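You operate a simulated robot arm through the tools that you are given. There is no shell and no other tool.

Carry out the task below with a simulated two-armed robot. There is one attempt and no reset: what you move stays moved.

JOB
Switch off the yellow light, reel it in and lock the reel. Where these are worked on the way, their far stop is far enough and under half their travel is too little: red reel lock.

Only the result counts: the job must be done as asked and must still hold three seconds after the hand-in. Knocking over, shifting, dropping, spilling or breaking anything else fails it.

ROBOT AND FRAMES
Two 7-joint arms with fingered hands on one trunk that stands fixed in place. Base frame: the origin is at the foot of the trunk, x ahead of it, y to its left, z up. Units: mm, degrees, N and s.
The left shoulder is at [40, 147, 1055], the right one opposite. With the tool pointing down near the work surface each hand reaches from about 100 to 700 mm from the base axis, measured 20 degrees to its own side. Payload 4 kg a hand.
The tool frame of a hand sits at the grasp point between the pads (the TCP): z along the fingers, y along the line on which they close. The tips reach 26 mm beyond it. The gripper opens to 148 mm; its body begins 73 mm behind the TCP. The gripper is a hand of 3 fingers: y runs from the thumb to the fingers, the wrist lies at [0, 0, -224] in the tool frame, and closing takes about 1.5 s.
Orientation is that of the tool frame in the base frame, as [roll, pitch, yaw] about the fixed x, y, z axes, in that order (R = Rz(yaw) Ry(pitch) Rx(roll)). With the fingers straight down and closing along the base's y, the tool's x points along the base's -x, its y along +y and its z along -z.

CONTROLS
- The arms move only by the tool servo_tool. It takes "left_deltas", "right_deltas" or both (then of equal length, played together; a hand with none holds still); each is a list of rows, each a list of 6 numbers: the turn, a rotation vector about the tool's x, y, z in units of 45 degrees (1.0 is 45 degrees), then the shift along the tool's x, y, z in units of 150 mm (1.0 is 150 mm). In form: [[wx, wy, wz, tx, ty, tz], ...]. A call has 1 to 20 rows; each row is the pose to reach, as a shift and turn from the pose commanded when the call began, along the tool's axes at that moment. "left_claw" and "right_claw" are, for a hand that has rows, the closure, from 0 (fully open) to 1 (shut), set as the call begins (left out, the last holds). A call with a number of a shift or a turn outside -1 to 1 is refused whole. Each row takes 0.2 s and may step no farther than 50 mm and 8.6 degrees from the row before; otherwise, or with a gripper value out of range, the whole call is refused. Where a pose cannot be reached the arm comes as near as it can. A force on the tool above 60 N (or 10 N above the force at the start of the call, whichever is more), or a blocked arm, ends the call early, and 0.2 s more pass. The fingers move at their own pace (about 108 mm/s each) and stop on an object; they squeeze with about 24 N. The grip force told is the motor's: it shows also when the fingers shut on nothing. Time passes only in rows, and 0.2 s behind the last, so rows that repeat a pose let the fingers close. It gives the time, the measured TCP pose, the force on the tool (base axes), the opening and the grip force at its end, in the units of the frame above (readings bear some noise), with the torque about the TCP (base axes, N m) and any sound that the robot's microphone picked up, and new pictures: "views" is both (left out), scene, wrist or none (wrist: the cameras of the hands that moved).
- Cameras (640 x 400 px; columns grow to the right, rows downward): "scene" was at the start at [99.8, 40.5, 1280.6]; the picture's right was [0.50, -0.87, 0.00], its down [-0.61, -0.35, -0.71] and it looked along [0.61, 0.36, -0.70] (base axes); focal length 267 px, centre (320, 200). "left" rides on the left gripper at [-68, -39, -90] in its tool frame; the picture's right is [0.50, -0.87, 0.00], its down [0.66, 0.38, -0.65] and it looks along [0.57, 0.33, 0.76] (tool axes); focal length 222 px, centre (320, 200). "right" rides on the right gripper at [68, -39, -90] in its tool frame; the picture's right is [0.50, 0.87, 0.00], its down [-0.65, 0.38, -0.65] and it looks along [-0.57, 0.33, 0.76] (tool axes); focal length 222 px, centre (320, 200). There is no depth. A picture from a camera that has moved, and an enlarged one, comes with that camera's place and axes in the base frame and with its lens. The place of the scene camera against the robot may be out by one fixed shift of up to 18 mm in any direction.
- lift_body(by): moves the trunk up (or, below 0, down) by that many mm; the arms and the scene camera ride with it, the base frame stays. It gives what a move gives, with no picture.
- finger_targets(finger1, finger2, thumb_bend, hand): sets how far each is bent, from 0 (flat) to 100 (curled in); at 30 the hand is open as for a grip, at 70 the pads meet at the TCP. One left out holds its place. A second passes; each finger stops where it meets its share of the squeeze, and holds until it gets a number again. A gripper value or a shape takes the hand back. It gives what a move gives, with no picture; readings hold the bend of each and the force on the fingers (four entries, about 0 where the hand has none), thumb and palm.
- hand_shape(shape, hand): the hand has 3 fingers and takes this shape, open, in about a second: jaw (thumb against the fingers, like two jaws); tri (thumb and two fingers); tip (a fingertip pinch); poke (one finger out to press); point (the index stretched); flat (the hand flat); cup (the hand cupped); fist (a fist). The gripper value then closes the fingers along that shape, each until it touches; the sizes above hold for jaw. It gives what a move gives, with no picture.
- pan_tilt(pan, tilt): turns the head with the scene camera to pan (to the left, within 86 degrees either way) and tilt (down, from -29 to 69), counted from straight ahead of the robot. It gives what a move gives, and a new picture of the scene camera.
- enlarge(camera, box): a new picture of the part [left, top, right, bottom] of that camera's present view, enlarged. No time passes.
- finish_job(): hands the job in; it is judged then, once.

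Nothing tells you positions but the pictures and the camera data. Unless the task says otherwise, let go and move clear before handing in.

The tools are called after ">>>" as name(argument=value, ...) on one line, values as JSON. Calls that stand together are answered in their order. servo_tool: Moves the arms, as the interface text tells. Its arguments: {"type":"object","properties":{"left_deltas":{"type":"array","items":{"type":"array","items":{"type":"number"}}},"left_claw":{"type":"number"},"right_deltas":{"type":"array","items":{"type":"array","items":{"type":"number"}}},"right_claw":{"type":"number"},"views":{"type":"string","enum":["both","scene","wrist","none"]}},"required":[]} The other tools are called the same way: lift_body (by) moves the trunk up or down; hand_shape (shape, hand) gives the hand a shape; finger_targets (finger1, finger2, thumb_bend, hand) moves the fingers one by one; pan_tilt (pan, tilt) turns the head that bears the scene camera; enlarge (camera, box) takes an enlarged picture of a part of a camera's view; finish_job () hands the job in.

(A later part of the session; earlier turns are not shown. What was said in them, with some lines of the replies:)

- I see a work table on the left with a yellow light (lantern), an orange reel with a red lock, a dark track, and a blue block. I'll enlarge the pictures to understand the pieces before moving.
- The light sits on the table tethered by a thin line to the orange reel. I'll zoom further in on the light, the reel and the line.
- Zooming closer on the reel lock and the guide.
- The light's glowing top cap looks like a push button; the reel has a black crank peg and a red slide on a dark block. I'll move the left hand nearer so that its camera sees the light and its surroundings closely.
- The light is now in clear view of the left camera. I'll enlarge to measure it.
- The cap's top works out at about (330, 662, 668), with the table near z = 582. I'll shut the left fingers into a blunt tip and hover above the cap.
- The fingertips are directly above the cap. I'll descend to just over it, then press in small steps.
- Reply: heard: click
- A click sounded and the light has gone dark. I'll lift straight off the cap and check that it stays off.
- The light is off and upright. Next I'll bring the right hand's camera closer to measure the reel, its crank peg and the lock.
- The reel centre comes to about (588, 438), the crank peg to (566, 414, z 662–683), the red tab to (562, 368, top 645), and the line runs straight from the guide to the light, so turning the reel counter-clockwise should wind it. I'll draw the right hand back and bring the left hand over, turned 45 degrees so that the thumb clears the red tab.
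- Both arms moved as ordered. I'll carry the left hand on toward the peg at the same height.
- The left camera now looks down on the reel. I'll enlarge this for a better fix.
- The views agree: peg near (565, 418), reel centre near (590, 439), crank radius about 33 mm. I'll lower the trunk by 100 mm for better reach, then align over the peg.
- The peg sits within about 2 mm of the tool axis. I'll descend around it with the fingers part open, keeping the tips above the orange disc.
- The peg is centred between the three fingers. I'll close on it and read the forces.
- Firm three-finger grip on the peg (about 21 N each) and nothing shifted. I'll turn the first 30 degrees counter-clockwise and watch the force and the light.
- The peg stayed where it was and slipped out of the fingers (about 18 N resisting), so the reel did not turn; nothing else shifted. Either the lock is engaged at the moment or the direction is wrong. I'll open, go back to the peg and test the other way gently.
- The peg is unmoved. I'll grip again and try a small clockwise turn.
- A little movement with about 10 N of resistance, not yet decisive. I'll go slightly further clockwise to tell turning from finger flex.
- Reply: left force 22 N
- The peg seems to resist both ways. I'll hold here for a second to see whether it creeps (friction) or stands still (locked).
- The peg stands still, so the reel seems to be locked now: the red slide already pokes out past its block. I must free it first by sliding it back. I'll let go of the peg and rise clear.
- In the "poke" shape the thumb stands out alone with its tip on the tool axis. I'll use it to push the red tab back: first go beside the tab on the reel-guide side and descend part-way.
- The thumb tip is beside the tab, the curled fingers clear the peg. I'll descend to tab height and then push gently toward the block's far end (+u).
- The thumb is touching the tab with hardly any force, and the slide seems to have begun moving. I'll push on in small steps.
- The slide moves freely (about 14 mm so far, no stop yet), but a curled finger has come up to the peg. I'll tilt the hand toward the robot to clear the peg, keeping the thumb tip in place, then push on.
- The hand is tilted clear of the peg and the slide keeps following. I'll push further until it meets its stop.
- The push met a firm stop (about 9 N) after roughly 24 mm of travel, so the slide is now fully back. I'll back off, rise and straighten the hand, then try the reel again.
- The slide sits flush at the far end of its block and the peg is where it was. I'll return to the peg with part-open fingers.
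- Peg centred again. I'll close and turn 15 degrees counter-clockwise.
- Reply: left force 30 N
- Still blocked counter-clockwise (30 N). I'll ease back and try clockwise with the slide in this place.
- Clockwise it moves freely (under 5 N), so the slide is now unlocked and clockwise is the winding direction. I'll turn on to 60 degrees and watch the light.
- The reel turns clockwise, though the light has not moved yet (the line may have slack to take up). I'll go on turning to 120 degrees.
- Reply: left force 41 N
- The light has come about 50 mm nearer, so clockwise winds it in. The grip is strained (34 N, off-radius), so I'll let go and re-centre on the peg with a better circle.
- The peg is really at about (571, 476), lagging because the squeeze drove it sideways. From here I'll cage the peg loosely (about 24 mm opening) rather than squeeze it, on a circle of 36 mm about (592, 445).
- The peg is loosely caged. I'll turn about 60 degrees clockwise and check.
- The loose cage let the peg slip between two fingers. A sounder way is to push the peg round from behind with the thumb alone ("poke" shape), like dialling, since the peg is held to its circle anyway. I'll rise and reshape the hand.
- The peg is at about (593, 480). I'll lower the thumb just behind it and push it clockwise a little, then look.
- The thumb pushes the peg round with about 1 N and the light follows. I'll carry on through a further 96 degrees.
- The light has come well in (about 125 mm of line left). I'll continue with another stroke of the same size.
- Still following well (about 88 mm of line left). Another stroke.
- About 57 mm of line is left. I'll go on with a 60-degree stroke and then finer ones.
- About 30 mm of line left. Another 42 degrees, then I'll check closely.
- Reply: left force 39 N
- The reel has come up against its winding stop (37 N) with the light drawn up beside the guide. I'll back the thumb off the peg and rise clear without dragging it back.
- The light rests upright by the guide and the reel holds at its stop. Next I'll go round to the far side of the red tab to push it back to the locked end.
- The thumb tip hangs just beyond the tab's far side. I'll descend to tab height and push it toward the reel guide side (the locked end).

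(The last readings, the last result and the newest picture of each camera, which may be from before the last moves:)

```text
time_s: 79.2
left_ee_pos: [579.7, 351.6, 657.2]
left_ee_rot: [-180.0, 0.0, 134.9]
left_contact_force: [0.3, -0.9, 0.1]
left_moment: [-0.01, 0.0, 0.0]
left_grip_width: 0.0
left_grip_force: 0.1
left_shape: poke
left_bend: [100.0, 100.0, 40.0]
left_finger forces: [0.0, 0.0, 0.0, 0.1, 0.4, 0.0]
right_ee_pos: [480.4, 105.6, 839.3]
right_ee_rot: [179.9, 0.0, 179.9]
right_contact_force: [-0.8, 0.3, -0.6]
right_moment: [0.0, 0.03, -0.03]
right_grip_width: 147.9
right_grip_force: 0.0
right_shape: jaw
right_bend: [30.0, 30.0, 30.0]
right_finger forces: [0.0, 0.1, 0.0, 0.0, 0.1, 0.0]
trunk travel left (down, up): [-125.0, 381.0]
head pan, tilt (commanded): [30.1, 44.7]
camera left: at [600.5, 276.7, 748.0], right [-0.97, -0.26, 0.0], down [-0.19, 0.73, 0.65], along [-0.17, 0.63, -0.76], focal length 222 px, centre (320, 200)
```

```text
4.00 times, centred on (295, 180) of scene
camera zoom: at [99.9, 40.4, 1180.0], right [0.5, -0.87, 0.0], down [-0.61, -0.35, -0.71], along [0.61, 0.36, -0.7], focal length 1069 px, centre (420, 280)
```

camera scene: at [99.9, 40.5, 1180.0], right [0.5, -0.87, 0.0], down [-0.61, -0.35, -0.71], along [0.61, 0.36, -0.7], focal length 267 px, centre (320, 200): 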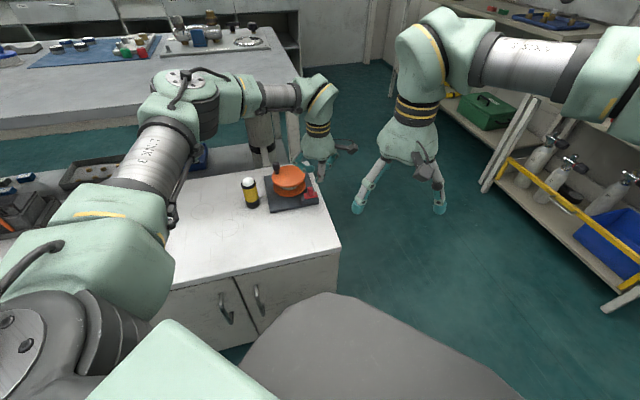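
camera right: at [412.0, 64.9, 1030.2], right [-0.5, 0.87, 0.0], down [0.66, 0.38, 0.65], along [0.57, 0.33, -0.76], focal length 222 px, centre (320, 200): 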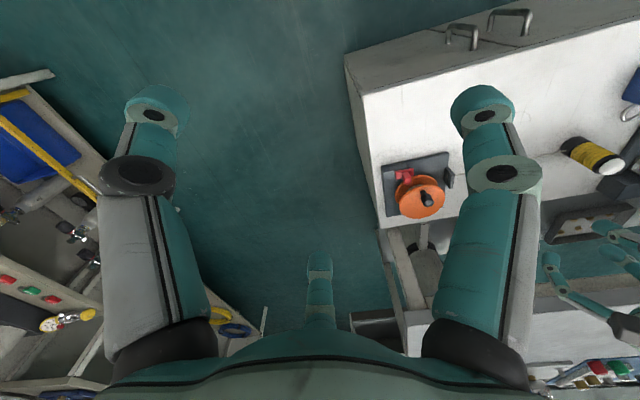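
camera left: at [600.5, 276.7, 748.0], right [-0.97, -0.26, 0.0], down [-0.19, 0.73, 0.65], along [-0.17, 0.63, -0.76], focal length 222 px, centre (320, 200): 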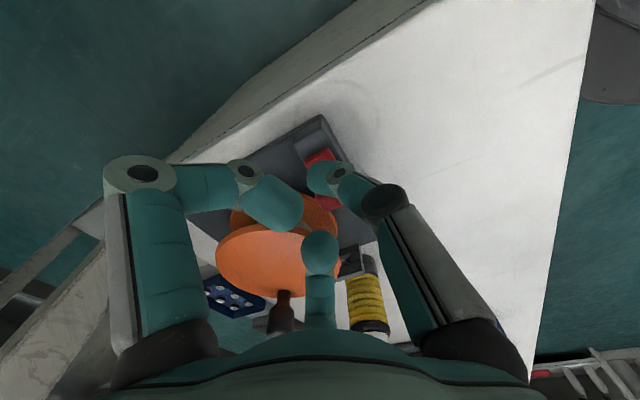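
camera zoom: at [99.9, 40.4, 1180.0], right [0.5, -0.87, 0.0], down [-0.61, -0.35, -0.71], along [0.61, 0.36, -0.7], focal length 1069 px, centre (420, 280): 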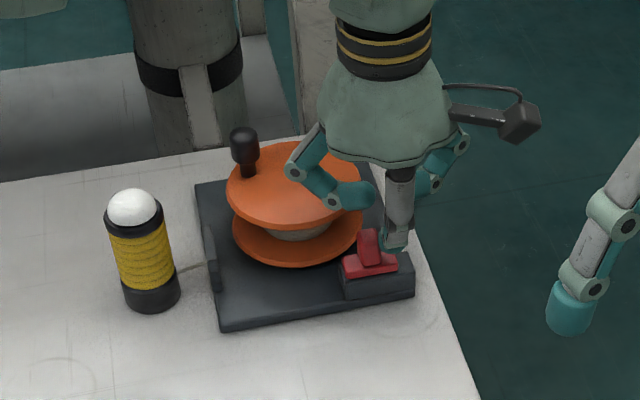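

The slide follows the thumb. I'll push on until it meets its stop.

>>> servo_tool(left_deltas=[[0, 0, 0, 0.02, 0, 0], [0, 0, 0, 0.04, 0, 0], [0, 0, 0, 0.06, 0, 0], [0, 0, 0, 0.075, 0, 0], [0, 0, 0, 0.09, 0, 0], [0, 0, 0, 0.09, 0, 0]], views="wrist")

>>> enlarge(camera="left", box=[160, 60, 480, 300])

>>> enlarge(camera="scene", box=[250, 130, 340, 230])

```text
time_s: 80.6
left_ee_pos: [573.3, 361.0, 657.4]
left_ee_rot: [-179.9, 0.0, 134.9]
left_contact_force: [-0.3, -0.5, -0.3]
left_moment: [-0.01, -0.01, -0.01]
left_grip_width: 0.1
left_grip_force: 0.1
left_shape: poke
left_bend: [100.0, 100.0, 40.0]
left_finger forces: [0.0, 0.0, 0.1, 0.0, 1.2, 0.0]
right_ee_pos: [479.6, 104.9, 838.8]
right_ee_rot: [179.9, 0.0, 179.9]
right_contact_force: [-0.5, -0.8, -0.3]
right_moment: [-0.01, 0.0, -0.02]
right_grip_width: 147.8
right_grip_force: 0.0
right_shape: jaw
right_bend: [30.0, 30.0, 30.0]
right_finger forces: [0.1, 0.0, 0.1, 0.1, 0.0, 0.0]
trunk travel left (down, up): [-125.0, 381.0]
head pan, tilt (commanded): [30.1, 44.7]
camera left: at [592.0, 286.5, 748.9], right [-0.97, -0.26, 0.0], down [-0.19, 0.73, 0.65], along [-0.17, 0.63, -0.76], focal length 222 px, centre (320, 200)
```

left: 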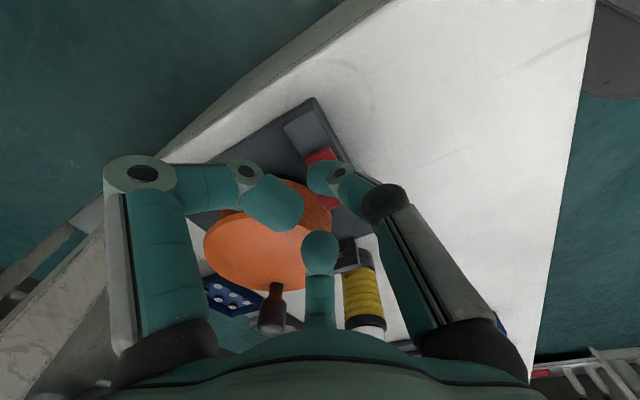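

```text
1.67 times, centred on (320, 180) of left
camera zoom: at [592.0, 286.5, 748.9], right [-0.97, -0.26, 0.0], down [-0.19, 0.73, 0.65], along [-0.17, 0.63, -0.76], focal length 370 px, centre (320, 233)
```

zoom: 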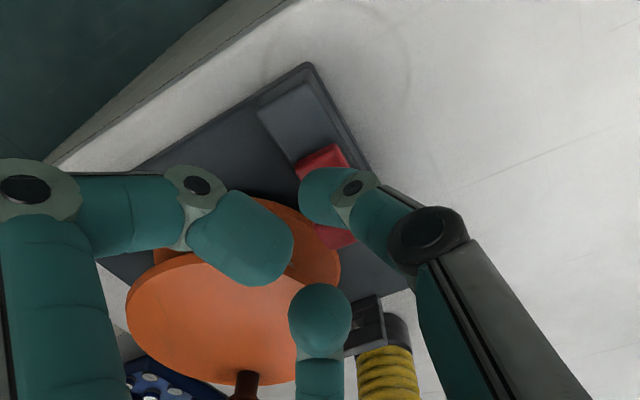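

```text
4.00 times, centred on (295, 180) of scene
camera zoom: at [100.0, 40.4, 1180.0], right [0.5, -0.87, 0.0], down [-0.61, -0.35, -0.71], along [0.61, 0.36, -0.7], focal length 1069 px, centre (420, 280)
```

zoom: 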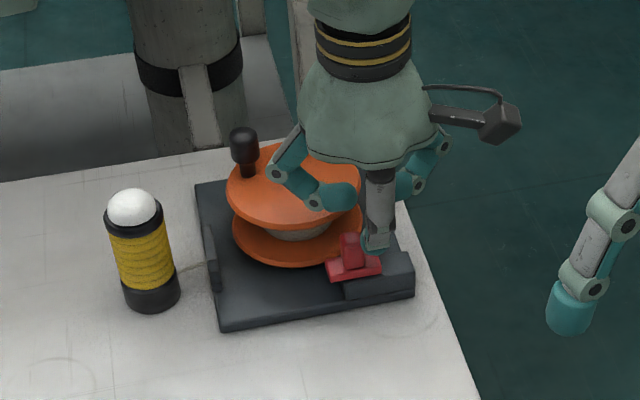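

The slide is back about where it started (the locked end). I'll press a few millimetres more to be sure it is on its stop.

>>> servo_tool(left_deltas=[[0, 0, 0, 0.01, 0, 0], [0, 0, 0, 0.02, 0, 0], [0, 0, 0, 0.03, 0, 0], [0, 0, 0, 0.03, 0, 0]], views="none")

>>> enlarge(camera="scene", box=[250, 130, 340, 230])

```text
time_s: 81.6
left_ee_pos: [569.6, 362.2, 658.7]
left_ee_rot: [-179.9, 0.1, 134.7]
left_contact_force: [8.4, -9.7, -2.7]
left_moment: [-0.14, -0.14, 0.03]
left_grip_width: 0.1
left_grip_force: 0.0
left_shape: poke
left_bend: [100.0, 100.0, 40.0]
left_finger forces: [0.1, 0.0, 0.0, 0.0, 13.5, 0.0]
right_ee_pos: [481.4, 105.0, 837.9]
right_ee_rot: [180.0, 0.0, 179.9]
right_contact_force: [0.0, 0.1, 0.5]
right_moment: [0.03, -0.02, 0.02]
right_grip_width: 148.0
right_grip_force: 0.0
right_shape: jaw
right_bend: [30.0, 30.0, 30.0]
right_finger forces: [0.0, 0.1, 0.0, 0.0, 0.0, 0.1]
trunk travel left (down, up): [-125.0, 381.0]
head pan, tilt (commanded): [30.1, 44.7]
```

```text
4.00 times, centred on (295, 180) of scene
camera zoom: at [101.2, 39.6, 1179.9], right [0.5, -0.87, 0.0], down [-0.61, -0.35, -0.71], along [0.61, 0.36, -0.7], focal length 1069 px, centre (420, 280)
```

zoom: 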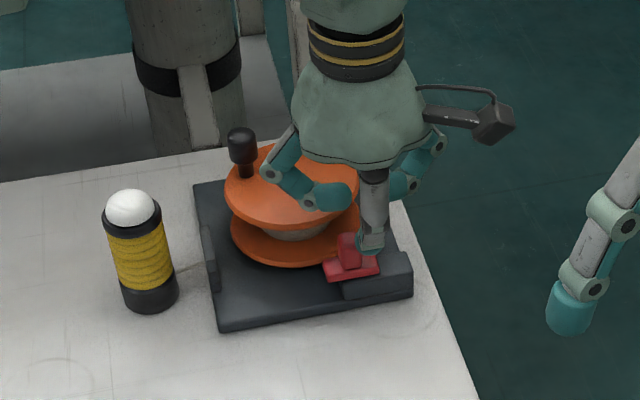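

The slide is hard on its locked stop (about 13 N). I'll back away, rise clear and inspect the result.

>>> servo_tool(left_deltas=[[0, 0, 0, -0.03, 0, 0], [0, 0, 0, -0.07, 0, 0], [0, 0, 0, -0.1, 0, 0], [0, 0, 0, -0.1, 0, -0.12], [0, 0, 0, -0.1, 0, -0.3], [0, 0, 0, -0.1, 0, -0.5], [0, 0, 0, -0.1, 0, -0.7], [0, 0, 0, -0.1, 0, -0.9], [0, 0, 0, -0.1, 0, -0.9]], views="both")

>>> enlarge(camera="scene", box=[230, 150, 340, 230])

>>> enlarge(camera="left", box=[200, 60, 440, 300])

>>> enlarge(camera="right", box=[340, 100, 560, 260])

```text
time_s: 83.6
left_ee_pos: [578.5, 355.8, 793.6]
left_ee_rot: [-179.9, 0.1, 134.8]
left_contact_force: [0.7, 0.2, 0.2]
left_moment: [-0.02, -0.03, 0.02]
left_grip_width: 0.1
left_grip_force: 0.0
left_shape: poke
left_bend: [100.0, 100.0, 40.0]
left_finger forces: [0.0, 0.0, 0.0, 0.0, 0.1, 0.0]
right_ee_pos: [480.1, 105.4, 838.1]
right_ee_rot: [-180.0, 0.0, 179.9]
right_contact_force: [-0.3, -0.3, 0.2]
right_moment: [-0.01, 0.02, 0.01]
right_grip_width: 147.9
right_grip_force: 0.0
right_shape: jaw
right_bend: [30.0, 30.0, 30.0]
right_finger forces: [0.0, 0.0, 0.0, 0.0, 0.1, 0.0]
trunk travel left (down, up): [-125.0, 381.0]
head pan, tilt (commanded): [30.1, 44.7]
camera scene: at [100.2, 40.7, 1180.0], right [0.5, -0.87, 0.0], down [-0.61, -0.35, -0.71], along [0.61, 0.36, -0.7], focal length 267 px, centre (320, 200)
camera left: at [598.7, 281.2, 885.0], right [-0.97, -0.26, 0.0], down [-0.19, 0.73, 0.65], along [-0.17, 0.63, -0.76], focal length 222 px, centre (320, 200)
```

scene: 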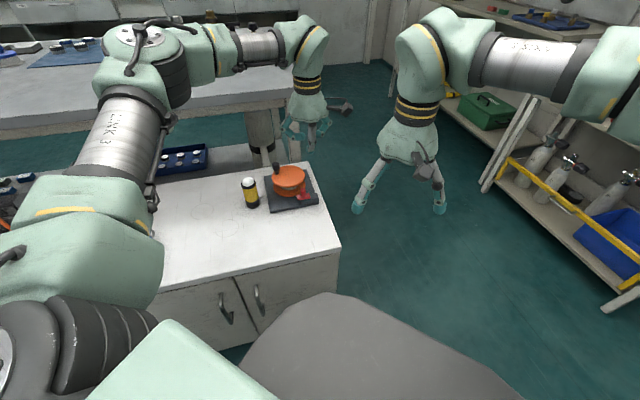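
left: 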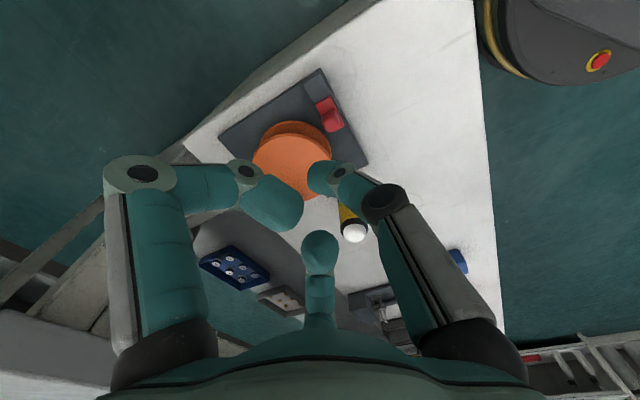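

```text
5.00 times, centred on (285, 190) of scene
camera zoom: at [100.2, 40.7, 1180.0], right [0.5, -0.87, 0.0], down [-0.61, -0.35, -0.71], along [0.61, 0.36, -0.7], focal length 1336 px, centre (495, 250)
```

zoom: 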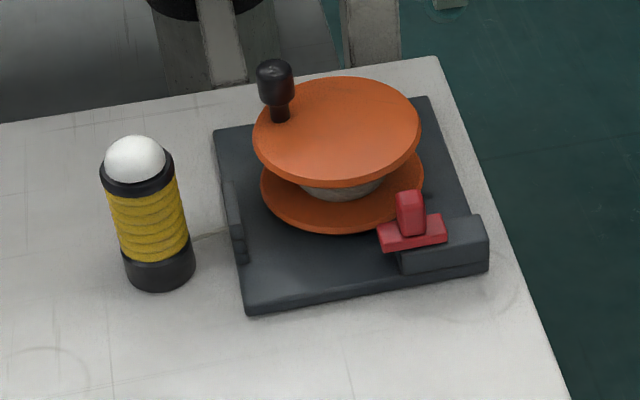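

```text
1.67 times, centred on (320, 180) of left
camera zoom: at [598.7, 281.2, 885.0], right [-0.97, -0.26, 0.0], down [-0.19, 0.73, 0.65], along [-0.17, 0.63, -0.76], focal length 370 px, centre (320, 233)
```

zoom: 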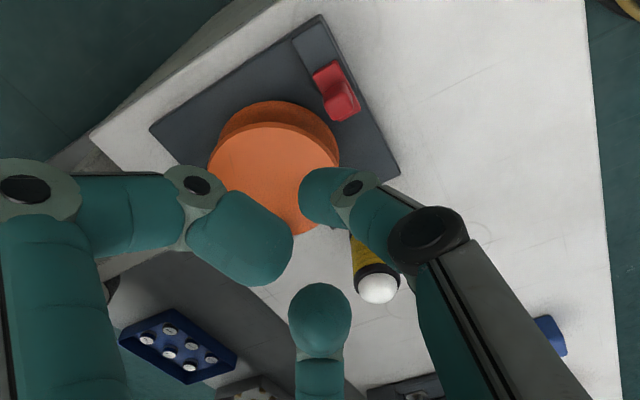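

```text
2.50 times, centred on (450, 180) of right
camera zoom: at [412.2, 65.5, 929.4], right [-0.5, 0.87, 0.0], down [0.66, 0.38, 0.65], along [0.57, 0.33, -0.76], focal length 555 px, centre (-5, 250)
```

zoom: 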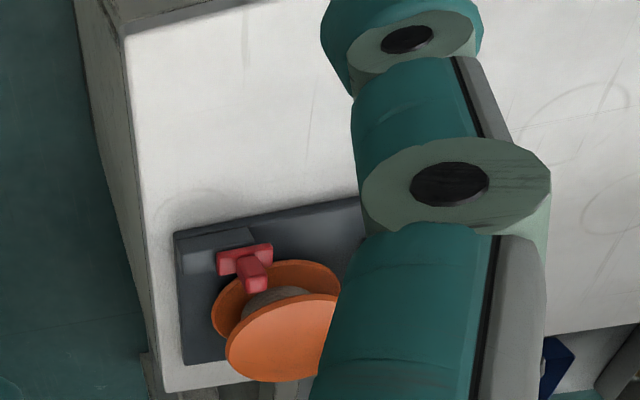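

The light is off and upright beside the reel, the line is wound to the reel's stop, and the red slide is on its locked stop with both hands clear. Everything else looks undisturbed, so I'm handing the job in.

>>> finish_job()

```text
The job is handed in.
```

I switched the yellow light off, reeled it in and locked the reel, then handed the job in. I don't have the judging result.

- **Light:** I pressed its top cap once and heard a click. It went dark and stayed dark in every later picture.
- **Reel:** It was locked at the start, so I slid the red lock back first and then wound the reel clockwise. It stopped hard, at about 37 N on the crank peg. The light stands upright with about 20 mm of line left between it and the guide. I took that hard stop to be the end of winding.
- **Lock:** I pushed the red slide back until it met its far stop, at about 13 N. This is the end where the reel would not turn when I tried it at the start. I did not test the reel again after locking.

Both hands are clear. Nothing else on the table looked moved in the pictures I took.
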